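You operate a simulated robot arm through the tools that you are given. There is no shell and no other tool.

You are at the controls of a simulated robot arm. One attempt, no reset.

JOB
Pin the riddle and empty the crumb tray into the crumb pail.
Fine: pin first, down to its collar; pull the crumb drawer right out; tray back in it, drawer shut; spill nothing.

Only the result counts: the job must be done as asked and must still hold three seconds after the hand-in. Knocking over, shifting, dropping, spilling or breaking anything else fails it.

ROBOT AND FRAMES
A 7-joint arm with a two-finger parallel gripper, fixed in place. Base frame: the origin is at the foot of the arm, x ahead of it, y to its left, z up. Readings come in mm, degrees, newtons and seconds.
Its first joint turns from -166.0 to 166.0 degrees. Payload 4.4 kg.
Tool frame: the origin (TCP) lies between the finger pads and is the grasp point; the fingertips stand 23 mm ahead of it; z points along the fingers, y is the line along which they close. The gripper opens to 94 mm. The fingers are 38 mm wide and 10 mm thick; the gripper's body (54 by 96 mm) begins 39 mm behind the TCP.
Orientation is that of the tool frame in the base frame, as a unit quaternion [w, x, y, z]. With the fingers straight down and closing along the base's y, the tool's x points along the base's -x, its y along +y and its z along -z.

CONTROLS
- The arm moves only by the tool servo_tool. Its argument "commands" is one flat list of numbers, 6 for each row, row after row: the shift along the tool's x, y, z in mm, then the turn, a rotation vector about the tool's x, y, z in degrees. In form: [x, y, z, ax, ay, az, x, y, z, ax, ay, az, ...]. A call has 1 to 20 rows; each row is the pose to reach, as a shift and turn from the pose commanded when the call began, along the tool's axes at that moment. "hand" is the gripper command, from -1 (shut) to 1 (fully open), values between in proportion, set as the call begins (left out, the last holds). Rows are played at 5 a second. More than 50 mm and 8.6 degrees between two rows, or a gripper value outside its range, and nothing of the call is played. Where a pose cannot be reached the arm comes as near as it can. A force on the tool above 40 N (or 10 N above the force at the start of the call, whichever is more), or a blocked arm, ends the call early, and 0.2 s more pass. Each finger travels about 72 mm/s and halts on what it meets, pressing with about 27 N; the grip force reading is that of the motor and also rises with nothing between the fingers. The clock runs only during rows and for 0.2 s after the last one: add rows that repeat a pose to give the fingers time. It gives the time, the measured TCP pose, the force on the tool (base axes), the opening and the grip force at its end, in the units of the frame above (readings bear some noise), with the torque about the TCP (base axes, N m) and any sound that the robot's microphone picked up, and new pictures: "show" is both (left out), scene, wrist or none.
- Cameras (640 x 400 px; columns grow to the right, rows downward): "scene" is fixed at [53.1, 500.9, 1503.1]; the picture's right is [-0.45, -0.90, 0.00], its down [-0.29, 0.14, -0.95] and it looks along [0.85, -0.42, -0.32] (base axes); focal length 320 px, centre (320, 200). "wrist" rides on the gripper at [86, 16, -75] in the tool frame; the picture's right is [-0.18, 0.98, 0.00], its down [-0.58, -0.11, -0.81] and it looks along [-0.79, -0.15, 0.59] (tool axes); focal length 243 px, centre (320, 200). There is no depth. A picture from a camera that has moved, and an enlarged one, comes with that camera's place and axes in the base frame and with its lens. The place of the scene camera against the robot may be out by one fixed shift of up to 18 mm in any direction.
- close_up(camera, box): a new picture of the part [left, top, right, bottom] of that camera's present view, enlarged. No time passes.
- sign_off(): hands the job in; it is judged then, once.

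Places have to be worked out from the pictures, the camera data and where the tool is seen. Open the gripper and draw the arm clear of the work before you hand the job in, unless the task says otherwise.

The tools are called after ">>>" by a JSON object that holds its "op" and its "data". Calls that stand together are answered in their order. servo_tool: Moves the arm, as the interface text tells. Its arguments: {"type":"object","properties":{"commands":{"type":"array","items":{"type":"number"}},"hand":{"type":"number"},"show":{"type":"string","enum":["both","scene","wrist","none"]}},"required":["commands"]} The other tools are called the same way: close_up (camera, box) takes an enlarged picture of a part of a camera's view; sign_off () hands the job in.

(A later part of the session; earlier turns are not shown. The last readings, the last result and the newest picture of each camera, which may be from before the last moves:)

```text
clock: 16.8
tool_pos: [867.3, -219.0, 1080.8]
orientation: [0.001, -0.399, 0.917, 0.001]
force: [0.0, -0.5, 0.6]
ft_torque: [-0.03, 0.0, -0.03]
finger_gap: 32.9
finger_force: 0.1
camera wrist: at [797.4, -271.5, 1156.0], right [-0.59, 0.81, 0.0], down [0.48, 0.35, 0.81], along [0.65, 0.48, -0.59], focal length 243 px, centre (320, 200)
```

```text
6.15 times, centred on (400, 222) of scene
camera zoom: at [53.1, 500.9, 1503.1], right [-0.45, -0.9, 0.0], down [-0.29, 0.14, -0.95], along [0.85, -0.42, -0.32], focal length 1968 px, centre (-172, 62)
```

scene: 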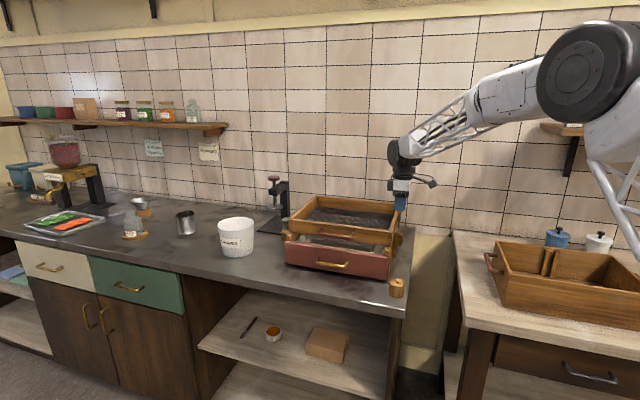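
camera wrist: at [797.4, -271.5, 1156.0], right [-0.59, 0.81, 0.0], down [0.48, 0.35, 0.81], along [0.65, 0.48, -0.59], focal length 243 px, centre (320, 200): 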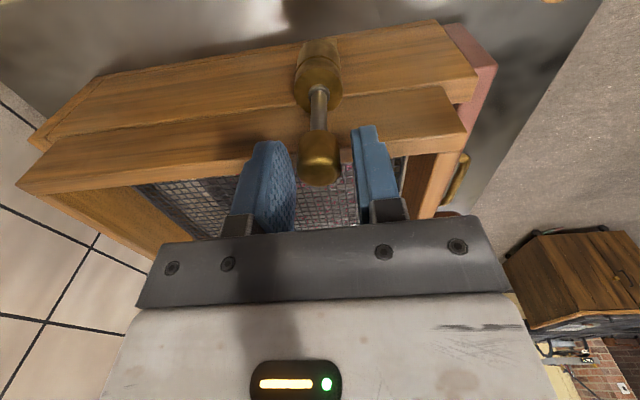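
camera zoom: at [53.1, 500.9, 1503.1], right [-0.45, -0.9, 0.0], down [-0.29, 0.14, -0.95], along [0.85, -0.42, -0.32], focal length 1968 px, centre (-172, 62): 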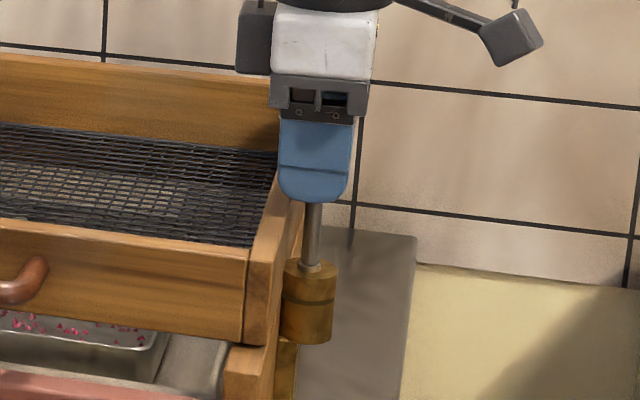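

The pin has dropped with its collar onto the lug. To be sure it is fully seated I'll rise, close the fingers and press lightly on the knob top.

>>> {"op": "servo_tool", "data": {"commands": [0, 0, -20, 0, 0, 0, 0, 0, -40, 0, 0, 0, 0, 0, -50, 0, 0, 0, 0, 0, -50, 0, 0, 0], "show": "none"}}

>>> {"op": "servo_tool", "data": {"commands": [0, 0, 0, 0, 0, 0, 0, 0, 0, 0, 0, 0, 0, 0, 0, 0, 0, 0], "hand": -1, "show": "both"}}

>>> {"op": "close_up", "data": {"camera": "wrist", "box": [250, 20, 390, 180]}}

```text
clock: 17.8
tool_pos: [869.1, -221.1, 1132.1]
orientation: [0.001, -0.399, 0.917, 0.0]
force: [0.0, -0.3, -0.7]
ft_torque: [-0.02, 0.0, -0.02]
finger_gap: 32.8
finger_force: 0.0
```

```text
clock: 18.6
tool_pos: [869.3, -221.5, 1130.4]
orientation: [0.001, -0.398, 0.917, 0.0]
force: [-0.3, 0.3, 0.1]
ft_torque: [0.03, 0.03, -0.01]
finger_gap: 0.1
finger_force: 26.9
camera wrist: at [798.1, -271.7, 1206.2], right [-0.59, 0.81, 0.0], down [0.48, 0.35, 0.81], along [0.65, 0.48, -0.59], focal length 243 px, centre (320, 200)
```

scene: 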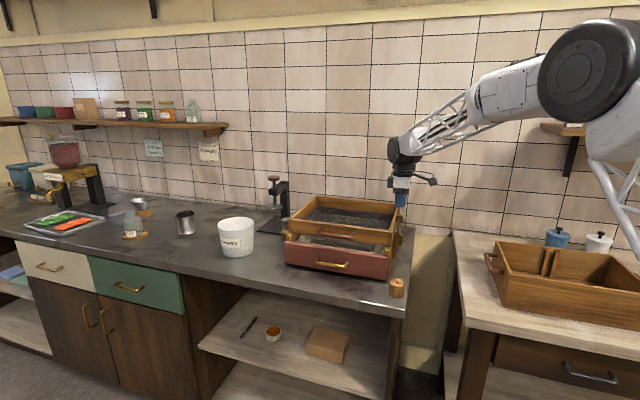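
wrist: 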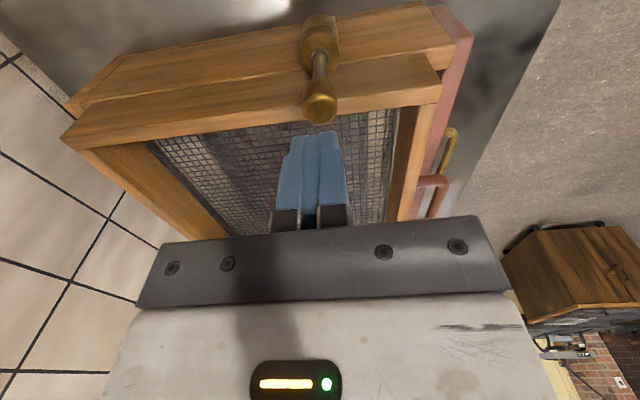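

```text
2.50 times, centred on (320, 100) of wrist
camera zoom: at [798.1, -271.7, 1206.2], right [-0.59, 0.81, 0.0], down [0.48, 0.35, 0.81], along [0.65, 0.48, -0.59], focal length 606 px, centre (320, 450)
```

zoom: 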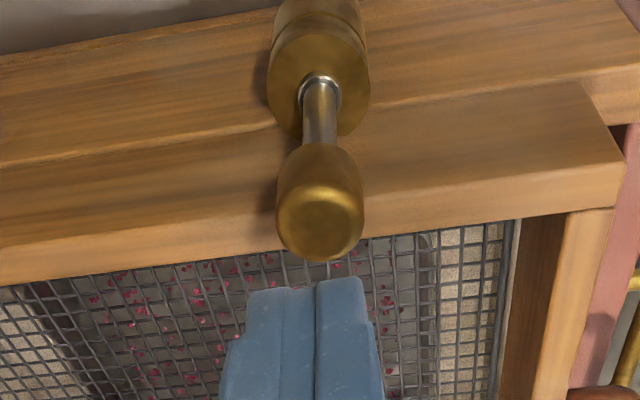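

The collar looks seated on the lug. A gentle press on the knob will confirm it.

>>> {"op": "servo_tool", "data": {"commands": [0, 0, 14, 0, 0, 0, 0, 0, 27, 0, 0, 0, 0, 0, 29, 0, 0, 0, 0, 0, 31, 0, 0, 0, 0, 0, 32, 0, 0, 0], "show": "wrist"}}

```text
clock: 19.8
tool_pos: [867.8, -221.0, 1100.3]
orientation: [0.001, -0.399, 0.917, -0.001]
force: [-0.6, 1.1, 9.7]
ft_torque: [0.02, 0.01, 0.01]
finger_gap: 0.1
finger_force: 27.3
camera wrist: at [797.7, -271.9, 1175.6], right [-0.59, 0.81, 0.0], down [0.47, 0.35, 0.81], along [0.65, 0.48, -0.59], focal length 243 px, centre (320, 200)
```

wrist: 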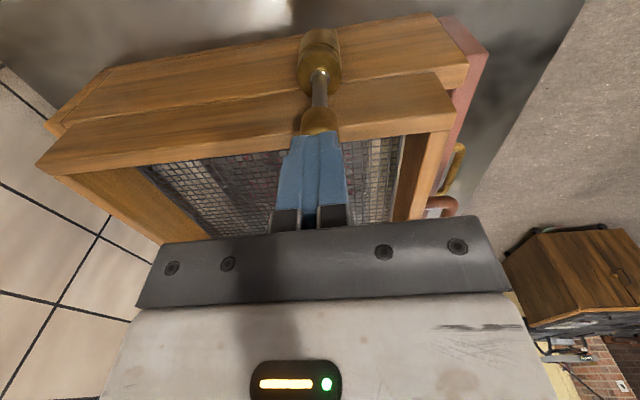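

The knob resists with ~10 N at the expected height, so the pin is down on its collar. I'll back off upward and move over to the front of the drawer to view the brass handle.

>>> {"op": "servo_tool", "data": {"commands": [0, 0, -40, 0, 0, 0, 0, 0, -80, 0, 0, 0, -30, 29, -80, 0, 0, 0, -60, 58, -80, 0, 0, 0, -90, 87, -80, 0, 0, 0, -120, 116, -80, 0, 0, 0, -150, 145, -80, 0, 0, 0, -180, 174, -80, 0, 0, 0, -209, 203, -80, 0, 0, 0, -209, 203, -80, 0, 0, 0], "show": "both"}}

```text
clock: 22.0
tool_pos: [863.7, 72.0, 1177.3]
orientation: [0.0, -0.399, 0.917, 0.001]
force: [0.2, 0.3, -0.2]
ft_torque: [-0.01, 0.0, 0.01]
finger_gap: 0.0
finger_force: 27.2
camera wrist: at [793.6, 21.0, 1252.5], right [-0.59, 0.81, 0.0], down [0.48, 0.35, 0.81], along [0.65, 0.48, -0.59], focal length 243 px, centre (320, 200)
```

scene: 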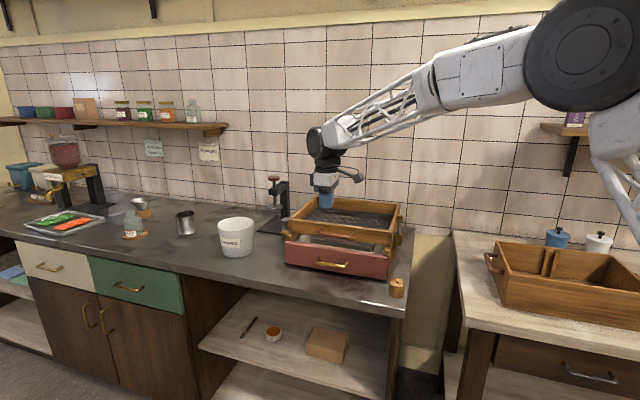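
wrist: 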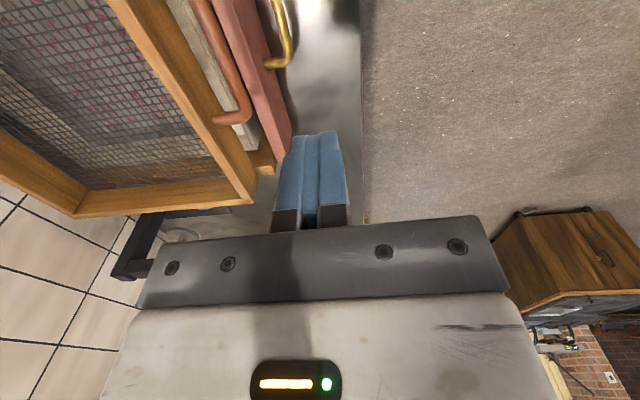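

The brass handle shows at the top of this view. I'll zoom in on it and on the scene view of the drawer front.

>>> {"op": "close_up", "data": {"camera": "wrist", "box": [160, 0, 380, 180]}}

>>> {"op": "close_up", "data": {"camera": "scene", "box": [275, 220, 415, 300]}}

```text
2.22 times, centred on (270, 90) of wrist
camera zoom: at [793.6, 21.0, 1252.5], right [-0.59, 0.81, 0.0], down [0.48, 0.35, 0.81], along [0.65, 0.48, -0.59], focal length 539 px, centre (431, 444)
```

zoom: 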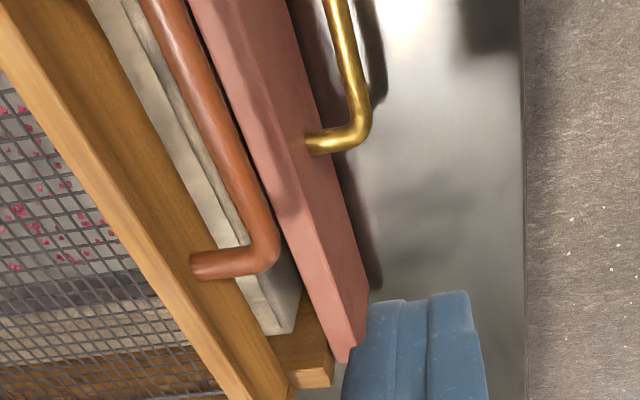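

```text
4.57 times, centred on (345, 260) of scene
camera zoom: at [53.1, 500.9, 1503.1], right [-0.45, -0.9, 0.0], down [-0.29, 0.14, -0.95], along [0.85, -0.42, -0.32], focal length 1462 px, centre (206, -74)
```

zoom: 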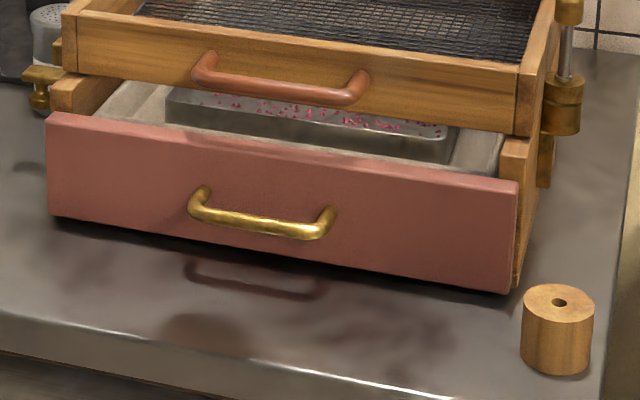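

Triangulated, the brass bar runs at 45.7° with its centre near (897,40,930), about 33–37 mm in front of the drawer face. I'll tilt the tool 60° about its x (pointing into the drawer front, 30° below horizontal), with the fingers partly open.

>>> {"op": "servo_tool", "data": {"commands": [0, 0, 0, 0, 0, 1.3, 0, 0, 0, 7.5, 0, 1.3, 0, 0, 0, 15, 0, 1.3, 0, 0, 0, 22.5, 0, 1.3, 0, 0, 0, 30, 0, 1.3, 0, 0, 0, 37.5, 0, 1.3, 0, 0, 0, 45, 0, 1.3, 0, 0, 0, 52.5, 0, 1.3, 0, 0, 0, 60, 0, 1.3, 0, 0, 0, 60, 0, 1.3], "hand": -0.1, "show": "both"}}

```text
clock: 24.2
tool_pos: [863.0, 70.0, 1180.4]
orientation: [0.2, -0.335, 0.798, -0.459]
force: [-0.6, 0.4, 0.1]
ft_torque: [-0.03, 0.03, 0.01]
finger_gap: 42.0
finger_force: 0.1
camera wrist: at [750.6, 60.0, 1201.6], right [-0.22, 0.48, -0.85], down [-0.06, 0.86, 0.5], along [0.97, 0.16, -0.16], focal length 243 px, centre (320, 200)
```

scene: 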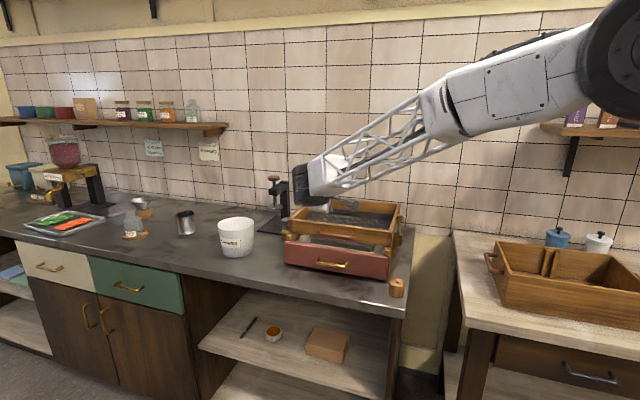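
wrist: 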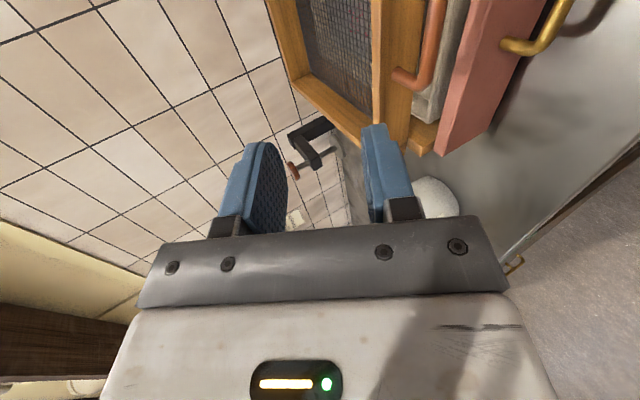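

Orientation is as planned (tool z ≈ (0.63,-0.60,-0.50)). Now I'll descend in front of the drawer to a pre-grasp point 70 mm back from the bar.

>>> {"op": "servo_tool", "data": {"commands": [0, 36, 10, 0, 0, 0, 0, 75, 28, 0, 0, 0, -1, 115, 50, 0, 0, 0, -1, 155, 72, 0, 0, 0, -1.7, 193.6, 93.7, 0, 0, 0, -1.7, 193.6, 93.7, 0, 0, 0], "show": "both"}}

>>> {"op": "close_up", "data": {"camera": "wrist", "box": [220, 20, 460, 220]}}

>>> {"op": "close_up", "data": {"camera": "scene", "box": [275, 210, 395, 290]}}

```text
clock: 25.6
tool_pos: [853.2, 86.0, 964.8]
orientation: [0.2, -0.335, 0.799, -0.457]
force: [0.2, 0.0, 0.3]
ft_torque: [-0.01, -0.03, -0.02]
finger_gap: 42.3
finger_force: 0.1
camera wrist: at [741.6, 75.5, 988.3], right [-0.22, 0.48, -0.85], down [-0.06, 0.86, 0.5], along [0.97, 0.16, -0.16], focal length 243 px, centre (320, 200)
```

scene: 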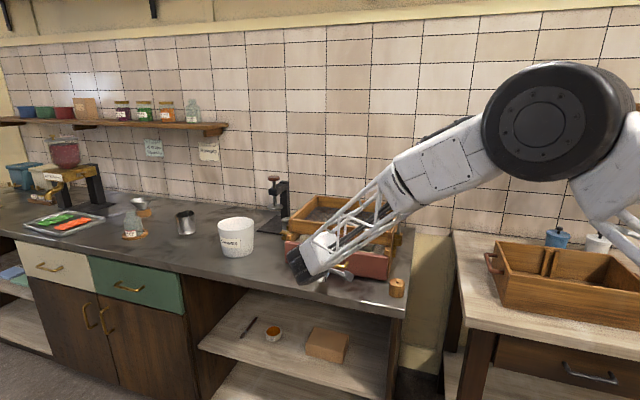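
wrist: 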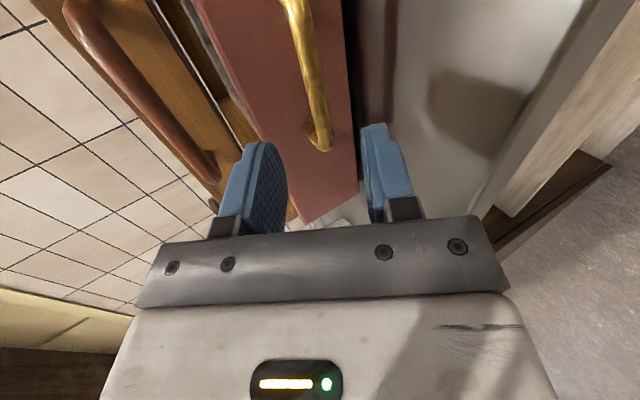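

```text
2.00 times, centred on (340, 120) of wrist
camera zoom: at [741.6, 75.5, 988.3], right [-0.22, 0.48, -0.85], down [-0.06, 0.86, 0.5], along [0.97, 0.16, -0.16], focal length 485 px, centre (280, 360)
```

zoom: 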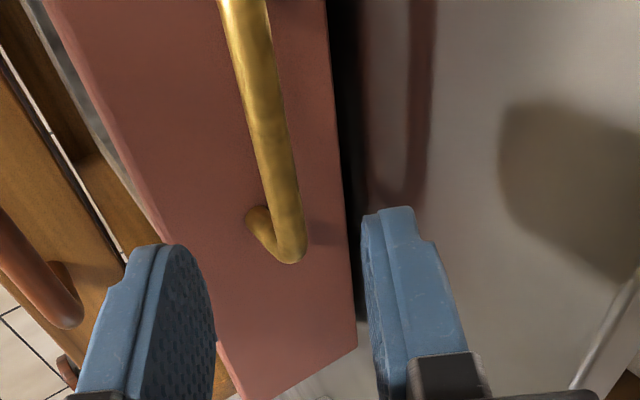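

```text
5.00 times, centred on (335, 250) of scene
camera zoom: at [53.1, 500.9, 1503.1], right [-0.45, -0.9, 0.0], down [-0.29, 0.14, -0.95], along [0.85, -0.42, -0.32], focal length 1599 px, centre (245, -50)
```

zoom: 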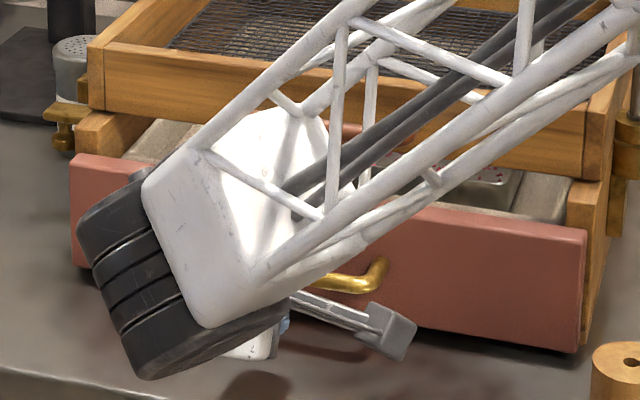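

The bar appears ~2.5 mm to −y of the finger midline. I'll narrow the opening to ~26 mm, correct, and advance ~62 mm so the bar lies between the fingertips.

>>> {"op": "servo_tool", "data": {"commands": [0, -2.3, 10, 0, 0, 0, 0, -2.3, 25, 0, 0, 0, 0, -2.3, 38, 0, 0, 0, 0, -2.3, 38, 0, 0, 0], "hand": -0.4, "show": "wrist"}}

>>> {"op": "close_up", "data": {"camera": "wrist", "box": [220, 20, 460, 220]}}

```text
clock: 26.6
tool_pos: [878.1, 61.8, 949.0]
orientation: [0.2, -0.335, 0.799, -0.458]
force: [-0.6, 0.6, 0.4]
ft_torque: [0.01, -0.03, -0.04]
finger_gap: 28.2
finger_force: 0.1
camera wrist: at [766.3, 50.5, 970.6], right [-0.22, 0.48, -0.85], down [-0.06, 0.86, 0.5], along [0.97, 0.16, -0.16], focal length 243 px, centre (320, 200)
```

wrist: 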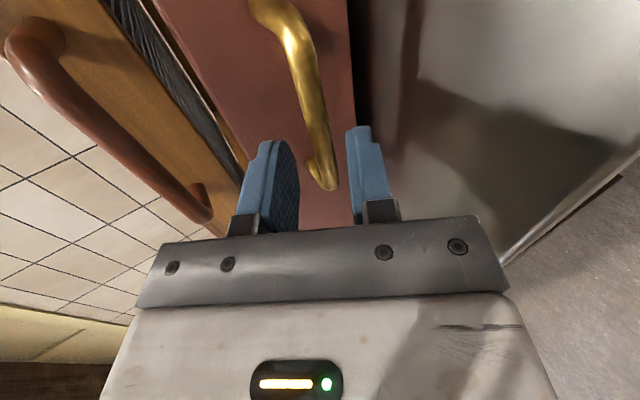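

```text
2.00 times, centred on (340, 120) of wrist
camera zoom: at [766.3, 50.5, 970.6], right [-0.22, 0.48, -0.85], down [-0.06, 0.86, 0.5], along [0.97, 0.16, -0.16], focal length 485 px, centre (280, 360)
```

zoom: 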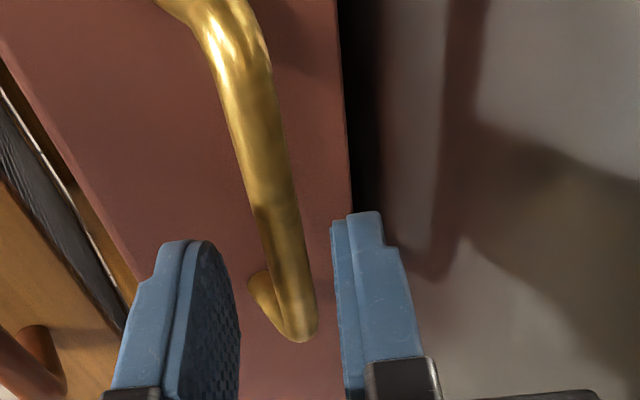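

The bar is still ~2 mm off to −y and the handle centre ~5 mm to +x. I'll correct and advance the remaining 24 mm.

>>> {"op": "servo_tool", "data": {"commands": [2, -2, 4, 0, 0, 0, 4, -2, 14, 0, 0, 0, 4, -2, 24, 0, 0, 0, 4, -2, 24, 0, 0, 0], "show": "wrist"}}

>>> {"op": "close_up", "data": {"camera": "wrist", "box": [220, 20, 460, 220]}}

```text
clock: 27.6
tool_pos: [890.8, 41.9, 938.6]
orientation: [0.2, -0.334, 0.799, -0.458]
force: [-0.2, -0.4, -0.2]
ft_torque: [0.0, 0.01, 0.0]
finger_gap: 28.1
finger_force: 0.1
camera wrist: at [779.2, 31.7, 960.3], right [-0.22, 0.48, -0.85], down [-0.06, 0.86, 0.5], along [0.97, 0.16, -0.16], focal length 243 px, centre (320, 200)
```

wrist: 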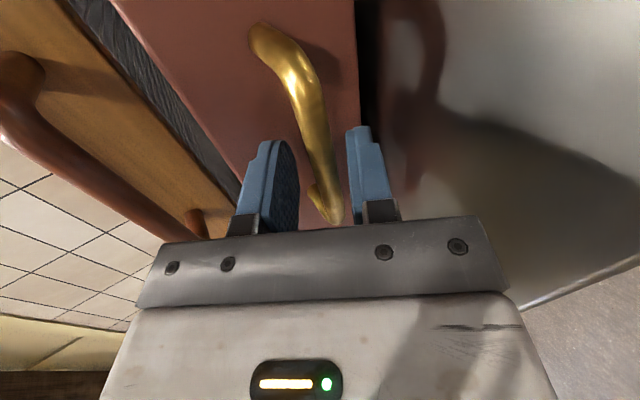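

```text
2.00 times, centred on (340, 120) of wrist
camera zoom: at [779.2, 31.7, 960.3], right [-0.22, 0.48, -0.85], down [-0.06, 0.86, 0.5], along [0.97, 0.16, -0.16], focal length 485 px, centre (280, 360)
```

zoom: 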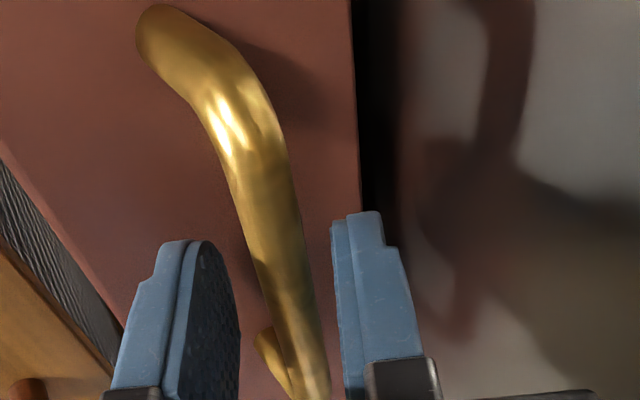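

The bar now runs between the pads with the tips just beyond it. I'll close the gripper on it.

>>> {"op": "servo_tool", "data": {"commands": [0, 0, 0, 0, 0, 0, 0, 0, 0, 0, 0, 0, 0, 0, 0, 0, 0, 0, 0, 0, 0, 0, 0, 0], "hand": -1, "show": "wrist"}}

```text
clock: 28.8
tool_pos: [890.4, 43.6, 935.0]
orientation: [0.2, -0.336, 0.799, -0.457]
force: [-2.0, 5.4, -2.7]
ft_torque: [1.01, -0.97, -0.82]
finger_gap: 12.0
finger_force: 45.2
stopped in row 4: the force on the tool passed its limit at 41 N (the readings are from after the stop); the commanded pose is now the measured one
camera wrist: at [778.4, 32.5, 958.3], right [-0.22, 0.48, -0.85], down [-0.06, 0.86, 0.51], along [0.97, 0.16, -0.16], focal length 243 px, centre (320, 200)
```

wrist: 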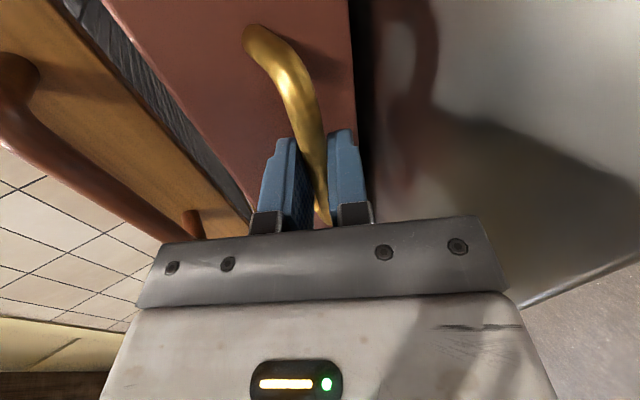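

The handle is held (gap 12 mm), with little residual force. I'll pull along the drawer axis (−n = (−0.716,0.698,0)), slowly at first.

>>> {"op": "servo_tool", "data": {"commands": [0, 2.5, -4.3, 0, 0, 0, 0, 7.5, -13, 0, 0, 0, 0, 12.5, -21.7, 0, 0, 0, 0, 17.4, -30.3, 0, 0, 0, 0, 22.4, -39, 0, 0, 0, 0, 22.4, -39, 0, 0, 0], "show": "both"}}

>>> {"op": "close_up", "data": {"camera": "scene", "box": [265, 190, 425, 310]}}

```text
clock: 30.1
tool_pos: [857.2, 74.3, 935.8]
orientation: [0.2, -0.337, 0.798, -0.458]
force: [23.6, 22.0, -8.9]
ft_torque: [1.1, -1.08, -0.52]
finger_gap: 11.5
finger_force: 44.9
camera wrist: at [746.0, 63.7, 958.4], right [-0.22, 0.48, -0.85], down [-0.06, 0.86, 0.5], along [0.97, 0.16, -0.16], focal length 243 px, centre (320, 200)
```

scene: 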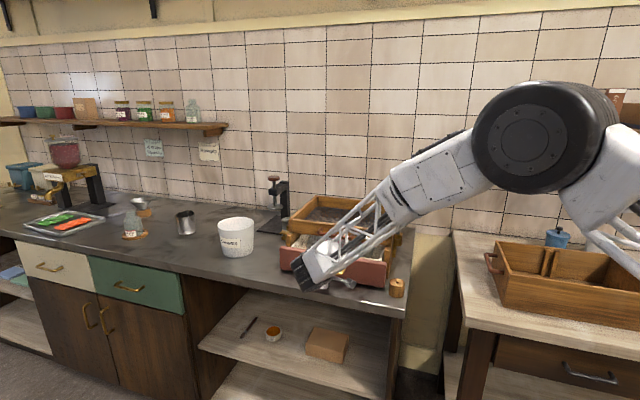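
wrist: 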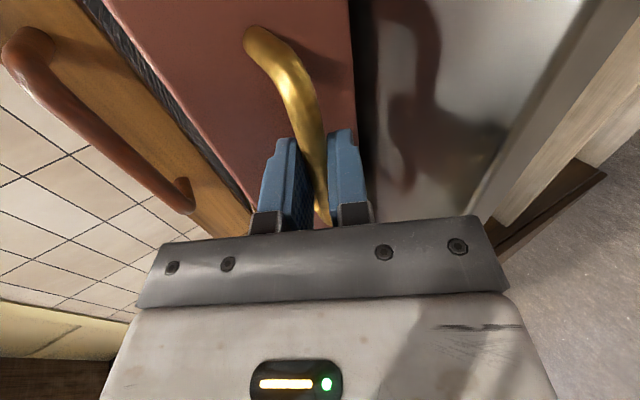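

```text
3.33 times, centred on (345, 250) of scene
camera zoom: at [53.1, 500.9, 1503.1], right [-0.45, -0.9, 0.0], down [-0.29, 0.14, -0.95], along [0.85, -0.42, -0.32], focal length 1066 px, centre (237, 33)
```

zoom: 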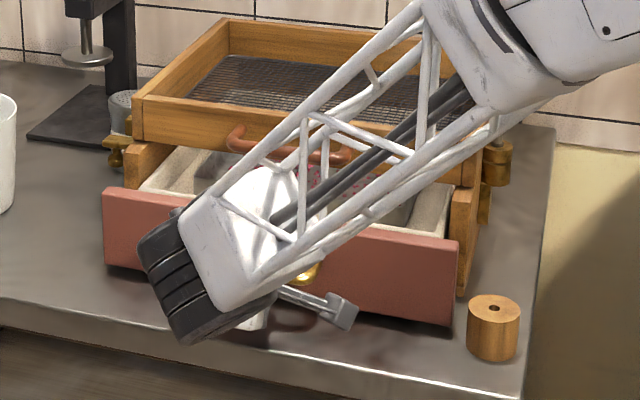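

The drawer moved ~45 mm, but the force is mostly sideways (+e, ~32 N), so my pull line is slightly off. I'll relax the tool 3 mm toward +e and check the force.

>>> {"op": "servo_tool", "data": {"commands": [-1.5, 0, 0, 0, 0, 0, -3, 0, 0, 0, 0, 0, -3, 0, 0, 0, 0, 0], "show": "none"}}

```text
clock: 30.9
tool_pos: [858.9, 76.4, 935.2]
orientation: [0.198, -0.335, 0.799, -0.459]
force: [-24.5, -25.2, 6.2]
ft_torque: [0.9, -0.98, -1.21]
finger_gap: 12.1
finger_force: 45.1
```

The sideways force flipped sign, so the neutral line is ~1.5 mm back and the true drawer axis is ~1.85° off my estimate. I'll re-centre and continue pulling along the corrected direction.

>>> {"op": "servo_tool", "data": {"commands": [1.5, 0, 0, 0, 0, 0, 1.2, 5, -8.7, 0, 0, 0, 0.9, 10, -17.3, 0, 0, 0, 0.55, 14.9, -26, 0, 0, 0, 0.25, 19.9, -34.7, 0, 0, 0, 0.25, 19.9, -34.7, 0, 0, 0], "show": "none"}}

```text
clock: 32.4
tool_pos: [830.1, 104.3, 935.1]
orientation: [0.199, -0.335, 0.799, -0.458]
force: [-2.0, -1.1, -4.4]
ft_torque: [1.08, -1.06, -0.56]
finger_gap: 11.7
finger_force: 45.3
```

Forces are now near zero and the drawer slides freely (~85 mm pulled). I'll continue another 60 mm.

>>> {"op": "servo_tool", "data": {"commands": [-0.4, 7.5, -13, 0, 0, 0, -0.8, 14.9, -26, 0, 0, 0, -1.2, 22.4, -39, 0, 0, 0, -1.6, 29.9, -52, 0, 0, 0, -1.6, 29.9, -52, 0, 0, 0], "show": "both"}}

>>> {"op": "close_up", "data": {"camera": "scene", "box": [265, 190, 425, 310]}}

```text
clock: 33.5
tool_pos: [788.1, 146.0, 935.8]
orientation: [0.198, -0.336, 0.799, -0.458]
force: [-15.9, -17.2, -13.7]
ft_torque: [1.02, -0.98, -0.96]
finger_gap: 11.9
finger_force: 45.2
camera wrist: at [676.6, 135.7, 958.7], right [-0.22, 0.48, -0.85], down [-0.06, 0.86, 0.5], along [0.97, 0.16, -0.16], focal length 243 px, centre (320, 200)
```

scene: 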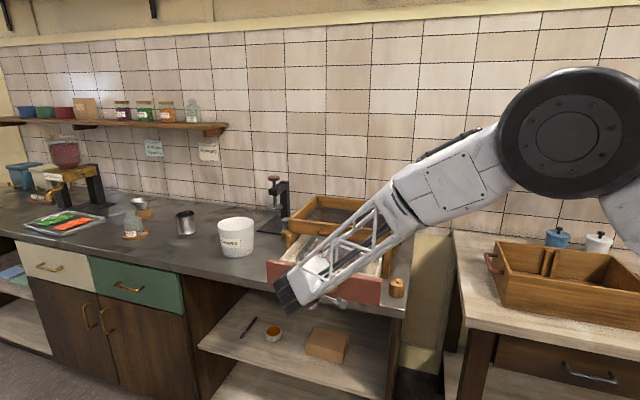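
wrist: 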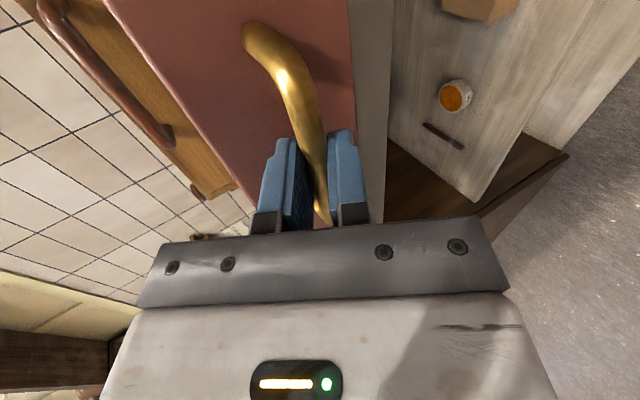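

```text
3.33 times, centred on (345, 250) of scene
camera zoom: at [53.1, 500.9, 1503.1], right [-0.45, -0.9, 0.0], down [-0.29, 0.14, -0.95], along [0.85, -0.42, -0.32], focal length 1066 px, centre (237, 33)
```

zoom: 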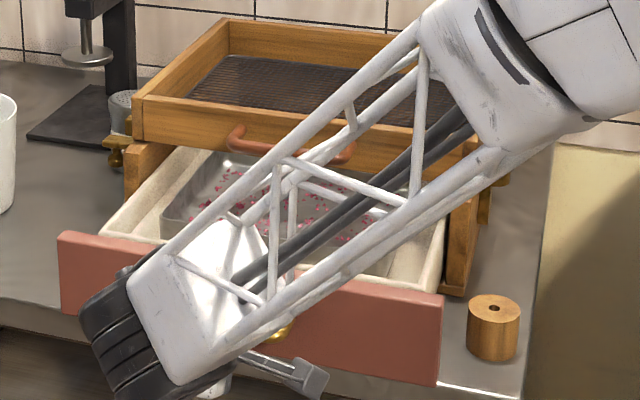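

The overall track is exactly 45°; I'll relieve the ~1 mm sideways offset and keep pulling along (−0.707,0.707).

>>> {"op": "servo_tool", "data": {"commands": [1.1, 0, 0, 0, 0, 0, 0.9, 7.5, -13, 0, 0, 0, 0.7, 14.9, -26, 0, 0, 0, 0.55, 22.4, -39, 0, 0, 0, 0.35, 29.9, -52, 0, 0, 0, 0.35, 29.9, -52, 0, 0, 0], "show": "scene"}}

>>> {"op": "close_up", "data": {"camera": "scene", "box": [245, 190, 425, 325]}}

```text
clock: 34.7
tool_pos: [751.9, 183.1, 936.0]
orientation: [0.199, -0.336, 0.798, -0.458]
force: [8.1, 6.5, -7.5]
ft_torque: [1.44, -1.51, 0.21]
finger_gap: 11.7
finger_force: 45.2
stopped in row 5: the force on the tool passed its limit at 40 N (the readings are from after the stop); the commanded pose is now the measured one
```

scene: 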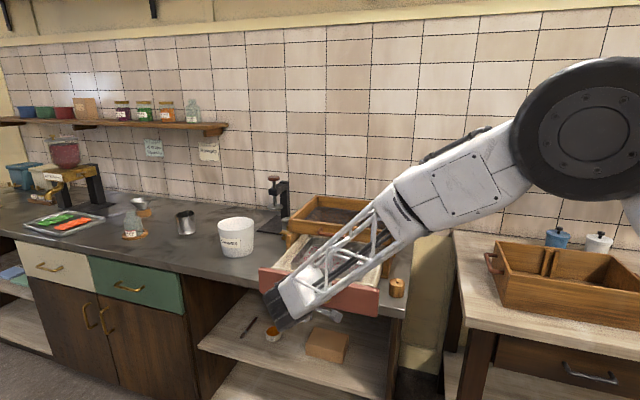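

```text
2.96 times, centred on (335, 258) of scene
camera zoom: at [53.1, 500.9, 1503.1], right [-0.45, -0.9, 0.0], down [-0.29, 0.14, -0.95], along [0.85, -0.42, -0.32], focal length 947 px, centre (276, 30)
```

zoom: 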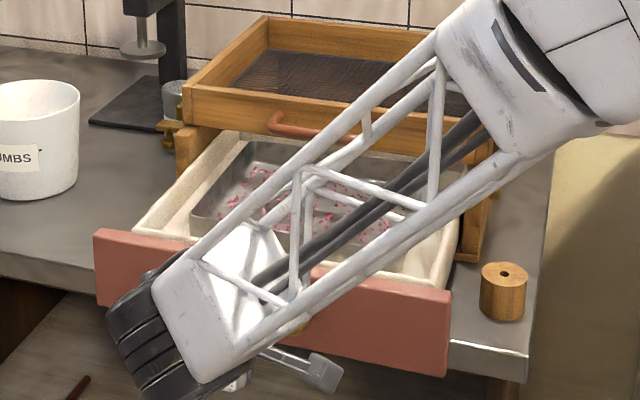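

It stopped at ~196 mm of pull with a force limit, probably the drawer's end stop. I'll pull gently a few more mm to confirm.

>>> {"op": "servo_tool", "data": {"commands": [-0.3, 0.7, -1.3, 0, 0, 0, -0.5, 1.5, -2.6, 0, 0, 0, -0.5, 1.5, -2.6, 0, 0, 0], "show": "wrist"}}

```text
clock: 35.5
tool_pos: [749.3, 185.8, 936.1]
orientation: [0.198, -0.336, 0.799, -0.458]
force: [1.8, 1.0, -13.6]
ft_torque: [1.03, -1.0, -0.91]
finger_gap: 11.6
finger_force: 44.5
camera wrist: at [637.4, 174.5, 958.8], right [-0.22, 0.48, -0.85], down [-0.06, 0.86, 0.5], along [0.97, 0.16, -0.16], focal length 243 px, centre (320, 200)
```

wrist: 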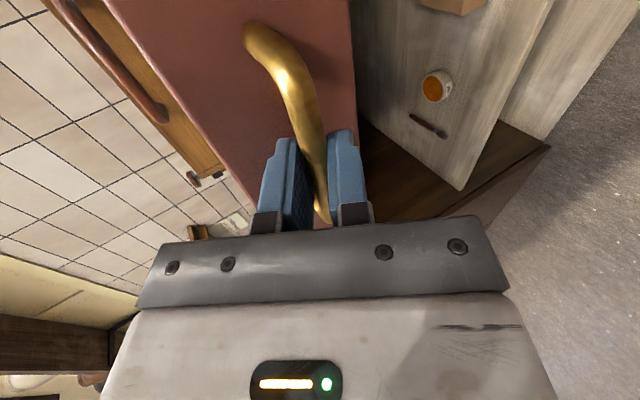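

No real stop there – it moved 3 mm more with almost no drag. I'll keep pulling in small steps and watch the force.

>>> {"op": "servo_tool", "data": {"commands": [-0.05, 2.5, -4.3, 0, 0, 0, -0.1, 5, -8.7, 0, 0, 0, -0.2, 7.5, -13, 0, 0, 0, -0.25, 10, -17.3, 0, 0, 0, -0.25, 10, -17.3, 0, 0, 0], "show": "scene"}}

>>> {"op": "close_up", "data": {"camera": "scene", "box": [245, 190, 425, 325]}}

```text
clock: 36.7
tool_pos: [734.5, 200.5, 935.2]
orientation: [0.199, -0.336, 0.799, -0.458]
force: [7.6, 6.5, -22.8]
ft_torque: [1.38, -1.31, -0.13]
finger_gap: 11.9
finger_force: 44.5
```

scene: 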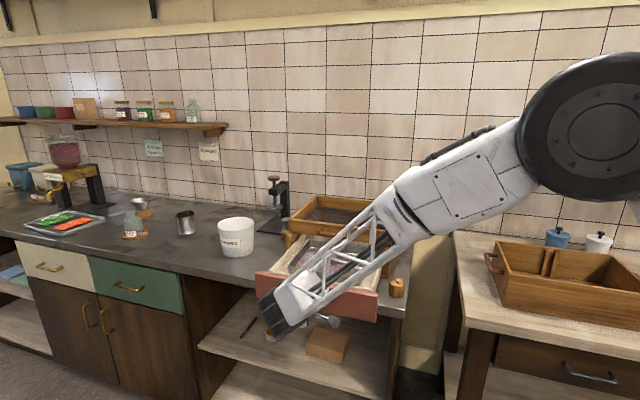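

```text
2.96 times, centred on (335, 258) of scene
camera zoom: at [53.1, 500.9, 1503.1], right [-0.45, -0.9, 0.0], down [-0.29, 0.14, -0.95], along [0.85, -0.42, -0.32], focal length 947 px, centre (276, 30)
```

zoom: 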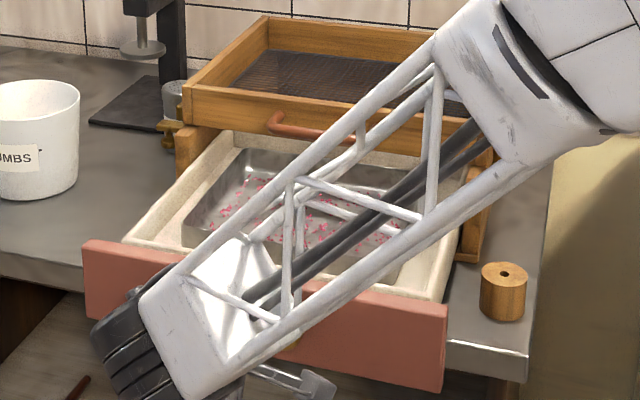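

About 221 mm pulled with no drag along the axis, only a −23 N vertical load. I'll ease 1 mm downward and continue pulling slowly to find the real stop.

>>> {"op": "servo_tool", "data": {"commands": [-0.4, 0.9, 0.5, 0, 0, 0, -0.45, 3.4, -3.8, 0, 0, 0, -0.5, 5.9, -8.2, 0, 0, 0, -0.55, 8.4, -12.5, 0, 0, 0, -0.6, 10.9, -16.8, 0, 0, 0, -0.6, 10.9, -16.8, 0, 0, 0], "show": "wrist"}}

```text
clock: 38.1
tool_pos: [722.1, 214.1, 935.7]
orientation: [0.199, -0.336, 0.798, -0.459]
force: [-14.1, -16.1, 16.2]
ft_torque: [0.55, -0.68, -1.15]
finger_gap: 11.8
finger_force: 44.9
camera wrist: at [609.2, 202.7, 958.5], right [-0.22, 0.48, -0.85], down [-0.06, 0.86, 0.5], along [0.97, 0.16, -0.16], focal length 243 px, centre (320, 200)
```

wrist: 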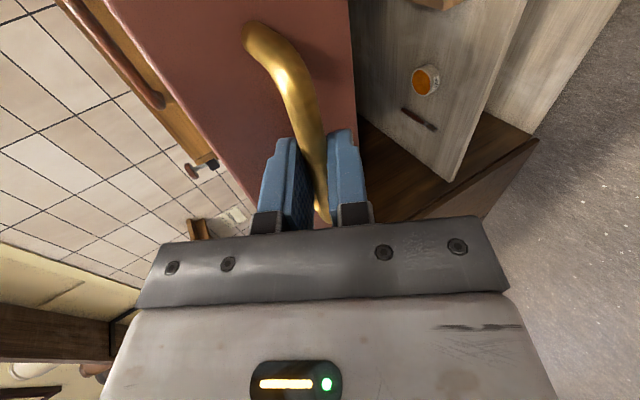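

Loads reversed slightly, so I'll re-centre (+0.8 mm x, up 0.5 mm) and keep pulling.

>>> {"op": "servo_tool", "data": {"commands": [0.8, -0.4, -0.25, 0, 0, 0, 0.75, 2.1, -4.5, 0, 0, 0, 0.75, 4.6, -8.9, 0, 0, 0, 0.7, 7.1, -13.2, 0, 0, 0, 0.7, 9.6, -17.5, 0, 0, 0, 0.7, 9.6, -17.5, 0, 0, 0], "show": "scene"}}

>>> {"op": "close_up", "data": {"camera": "scene", "box": [245, 190, 425, 325]}}

```text
clock: 39.5
tool_pos: [707.9, 228.2, 935.4]
orientation: [0.199, -0.336, 0.798, -0.458]
force: [23.9, 24.8, -0.4]
ft_torque: [1.13, -1.21, -0.62]
finger_gap: 11.8
finger_force: 44.9
```

scene: 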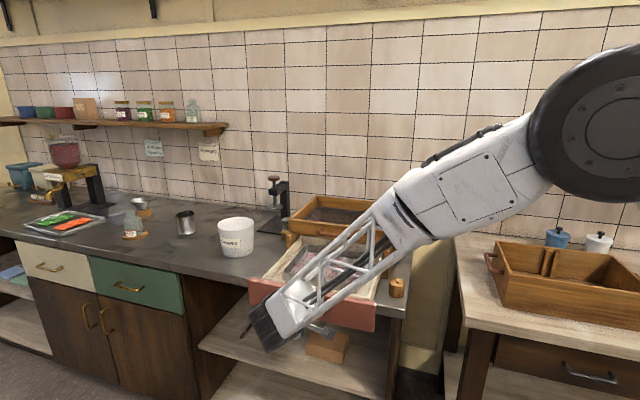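

```text
2.96 times, centred on (335, 258) of scene
camera zoom: at [53.1, 500.9, 1503.1], right [-0.45, -0.9, 0.0], down [-0.29, 0.14, -0.95], along [0.85, -0.42, -0.32], focal length 947 px, centre (276, 30)
```

zoom: 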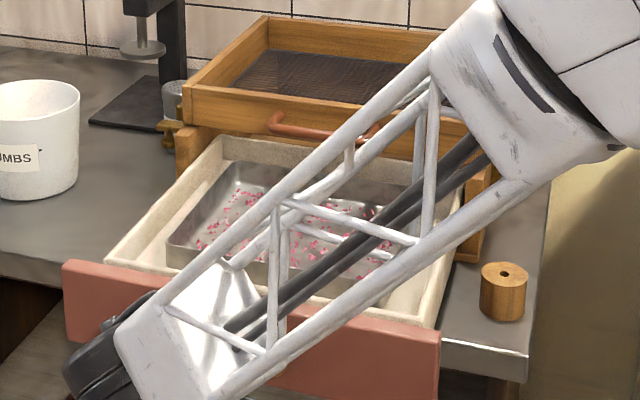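

The drawer's back wall is now just emerging, ~260 mm pulled. I'll relieve the sideways load and inch out a bit further to look for the end stop.

>>> {"op": "servo_tool", "data": {"commands": [-0.8, 0, 0, 0, 0, 0, -1.2, 1.2, -2.2, 0, 0, 0, -1.25, 2.5, -4.3, 0, 0, 0, -1.25, 3.7, -6.5, 0, 0, 0, -1.3, 5, -8.7, 0, 0, 0, -1.3, 5, -8.7, 0, 0, 0], "show": "none"}}

```text
clock: 40.9
tool_pos: [699.1, 234.9, 934.6]
orientation: [0.199, -0.336, 0.799, -0.458]
force: [-14.2, -15.6, 21.1]
ft_torque: [0.47, -0.68, -1.44]
finger_gap: 11.8
finger_force: 45.2
```

Still no axial resistance at ~270 mm. I'll re-centre and inch 12 mm more.

>>> {"op": "servo_tool", "data": {"commands": [0.4, -0.4, -0.2, 0, 0, 0, 0.8, -0.7, -0.4, 0, 0, 0, 0.8, 0.8, -3, 0, 0, 0, 0.8, 2.3, -5.6, 0, 0, 0, 0.75, 3.8, -8.2, 0, 0, 0, 0.75, 5.3, -10.8, 0, 0, 0, 0.75, 5.3, -10.8, 0, 0, 0], "show": "scene"}}

>>> {"op": "close_up", "data": {"camera": "scene", "box": [245, 190, 425, 325]}}

```text
clock: 42.5
tool_pos: [691.9, 242.7, 936.1]
orientation: [0.199, -0.337, 0.798, -0.457]
force: [-3.4, -5.2, 6.8]
ft_torque: [0.72, -0.72, -1.29]
finger_gap: 12.1
finger_force: 44.9
```

scene: 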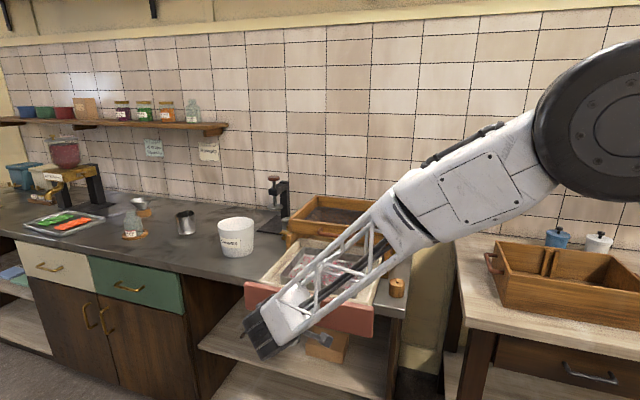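

```text
2.96 times, centred on (335, 258) of scene
camera zoom: at [53.1, 500.9, 1503.1], right [-0.45, -0.9, 0.0], down [-0.29, 0.14, -0.95], along [0.85, -0.42, -0.32], focal length 947 px, centre (276, 30)
```

zoom: 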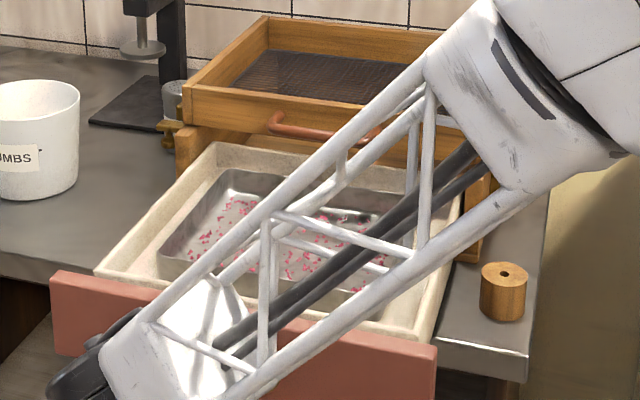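

The axial force remains ~1 N, so the drawer slides freely and isn't sagging. I'll inch further to see if there's an end stop.

>>> {"op": "servo_tool", "data": {"commands": [0, 1.2, -2.2, 0, 0, 0, -0.05, 2.5, -4.3, 0, 0, 0, -0.05, 3.7, -6.5, 0, 0, 0, -0.1, 5, -8.7, 0, 0, 0, -0.1, 5, -8.7, 0, 0, 0], "show": "none"}}

```text
clock: 43.7
tool_pos: [684.4, 251.0, 935.9]
orientation: [0.199, -0.337, 0.799, -0.457]
force: [21.7, 24.2, -21.4]
ft_torque: [1.24, -1.11, -0.56]
finger_gap: 11.9
finger_force: 44.9
```

No axial stop yet at ~292 mm. I'll check the picture of the drawer's back end against the rails.

>>> {"op": "close_up", "data": {"camera": "scene", "box": [255, 205, 335, 275]}}

>>> {"op": "close_up", "data": {"camera": "scene", "box": [330, 205, 420, 290]}}

```text
5.71 times, centred on (295, 240) of scene
camera zoom: at [53.1, 500.9, 1503.1], right [-0.45, -0.9, 0.0], down [-0.29, 0.14, -0.95], along [0.85, -0.42, -0.32], focal length 1827 px, centre (463, -29)
```

zoom: 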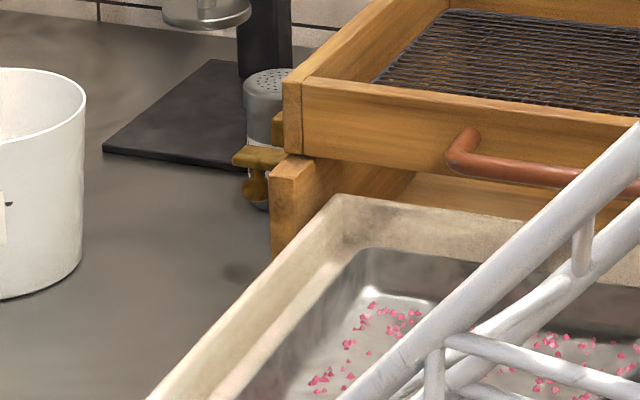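

```text
4.71 times, centred on (375, 248) of scene
camera zoom: at [53.1, 500.9, 1503.1], right [-0.45, -0.9, 0.0], down [-0.29, 0.14, -0.95], along [0.85, -0.42, -0.32], focal length 1505 px, centre (61, -24)
```

zoom: 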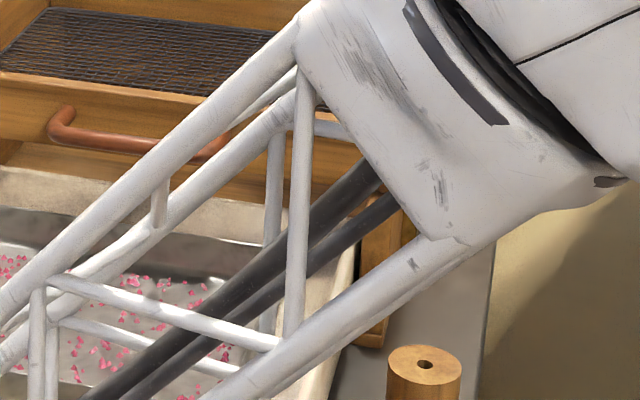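

The drawer's rear is still ~60 mm inside the rails, so there is room. I'll inch out another 15 mm, looking for a stop.

>>> {"op": "servo_tool", "data": {"commands": [-0.7, -0.4, -0.2, 0, 0, 0, -0.8, 1.2, -3, 0, 0, 0, -0.8, 2.7, -5.6, 0, 0, 0, -0.8, 4.2, -8.2, 0, 0, 0, -0.8, 5.7, -10.8, 0, 0, 0, -0.8, 7.1, -13.2, 0, 0, 0, -0.8, 7.1, -13.2, 0, 0, 0], "show": "none"}}

```text
clock: 45.3
tool_pos: [673.9, 260.4, 936.5]
orientation: [0.198, -0.337, 0.798, -0.459]
force: [7.3, 5.2, -30.6]
ft_torque: [1.09, -0.8, -0.72]
finger_gap: 11.6
finger_force: 44.9
```

Axial force is still ~1 N at ~306 mm. I'll ease 1.2 mm down and inch out 15 mm more.

>>> {"op": "servo_tool", "data": {"commands": [-0.2, 1.0, 0.6, 0, 0, 0, -0.2, 2.5, -2, 0, 0, 0, -0.2, 4, -4.6, 0, 0, 0, -0.2, 5.5, -7.2, 0, 0, 0, -0.2, 7, -9.8, 0, 0, 0, -0.2, 8.5, -12.4, 0, 0, 0, -0.2, 8.5, -12.4, 0, 0, 0], "show": "scene"}}

>>> {"op": "close_up", "data": {"camera": "scene", "box": [245, 200, 345, 285]}}

```text
clock: 46.4
tool_pos: [669.4, 266.7, 937.2]
orientation: [0.202, -0.334, 0.799, -0.458]
force: [10.8, -14.6, -2.5]
ft_torque: [0.45, -0.58, -0.17]
finger_gap: 11.7
finger_force: 45.4
stopped in row 5: the force on the tool passed its limit at 55 N (the readings are from after the stop); the commanded pose is now the measured one
```

scene: 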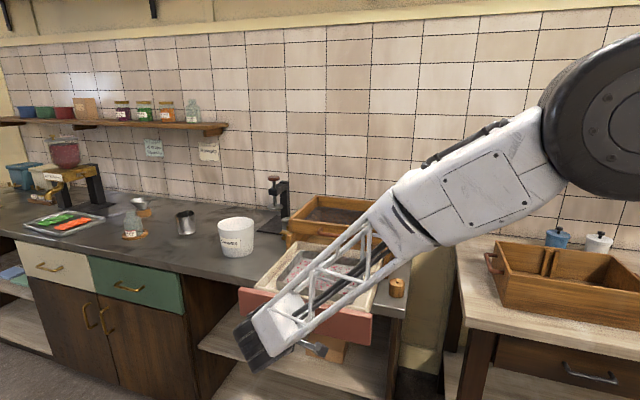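

```text
4.71 times, centred on (295, 242) of scene
camera zoom: at [53.1, 500.9, 1503.1], right [-0.45, -0.9, 0.0], down [-0.29, 0.14, -0.95], along [0.85, -0.42, -0.32], focal length 1505 px, centre (438, 0)
```

zoom: 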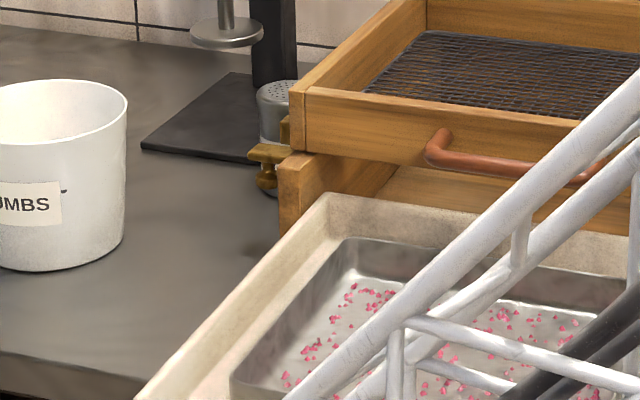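

That is the end stop (~314 mm, 18 N pulling back along the axis). The drawer is right out; I'll open the fingers and back away from the handle.

>>> {"op": "servo_tool", "data": {"commands": [0, -0.5, 0.9, 0, 0, 0, 0, -0.5, 0.9, 0, 0, 0, 0, -0.5, 0.9, 0, 0, 0], "hand": -0.35, "show": "wrist"}}

>>> {"op": "servo_tool", "data": {"commands": [0, 0, -15, 0, 0, 0, 0, 0, -35, 0, 0, 0, 0, 0, -60, 0, 0, 0, 0, 0, -60, 0, 0, 0], "show": "both"}}

```text
clock: 47.2
tool_pos: [668.6, 267.0, 937.8]
orientation: [0.199, -0.335, 0.799, -0.458]
force: [0.0, 0.1, 0.1]
ft_torque: [0.02, -0.01, -0.02]
finger_gap: 30.7
finger_force: 0.0
camera wrist: at [557.0, 255.9, 960.4], right [-0.22, 0.48, -0.85], down [-0.06, 0.86, 0.5], along [0.97, 0.16, -0.16], focal length 243 px, centre (320, 200)
```

wrist: 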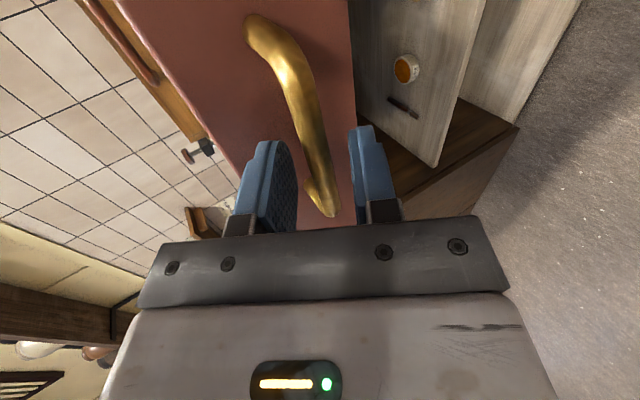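

```text
clock: 48.2
tool_pos: [631.1, 302.6, 968.4]
orientation: [0.199, -0.335, 0.799, -0.459]
force: [0.0, -0.4, -0.9]
ft_torque: [-0.01, -0.05, 0.01]
finger_gap: 30.6
finger_force: 0.0
camera wrist: at [518.9, 291.5, 990.4], right [-0.22, 0.48, -0.85], down [-0.06, 0.86, 0.5], along [0.97, 0.16, -0.16], focal length 243 px, centre (320, 200)
```

scene: 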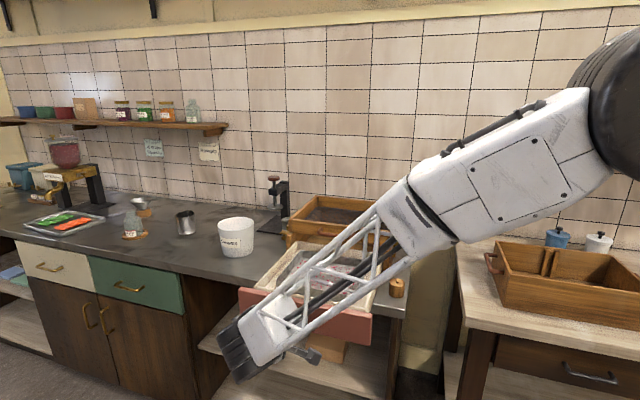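
wrist: 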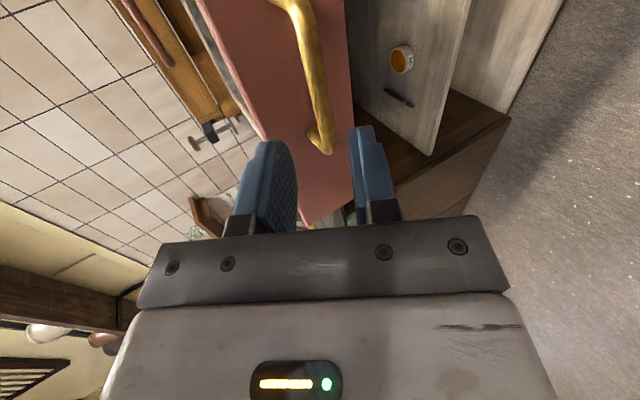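

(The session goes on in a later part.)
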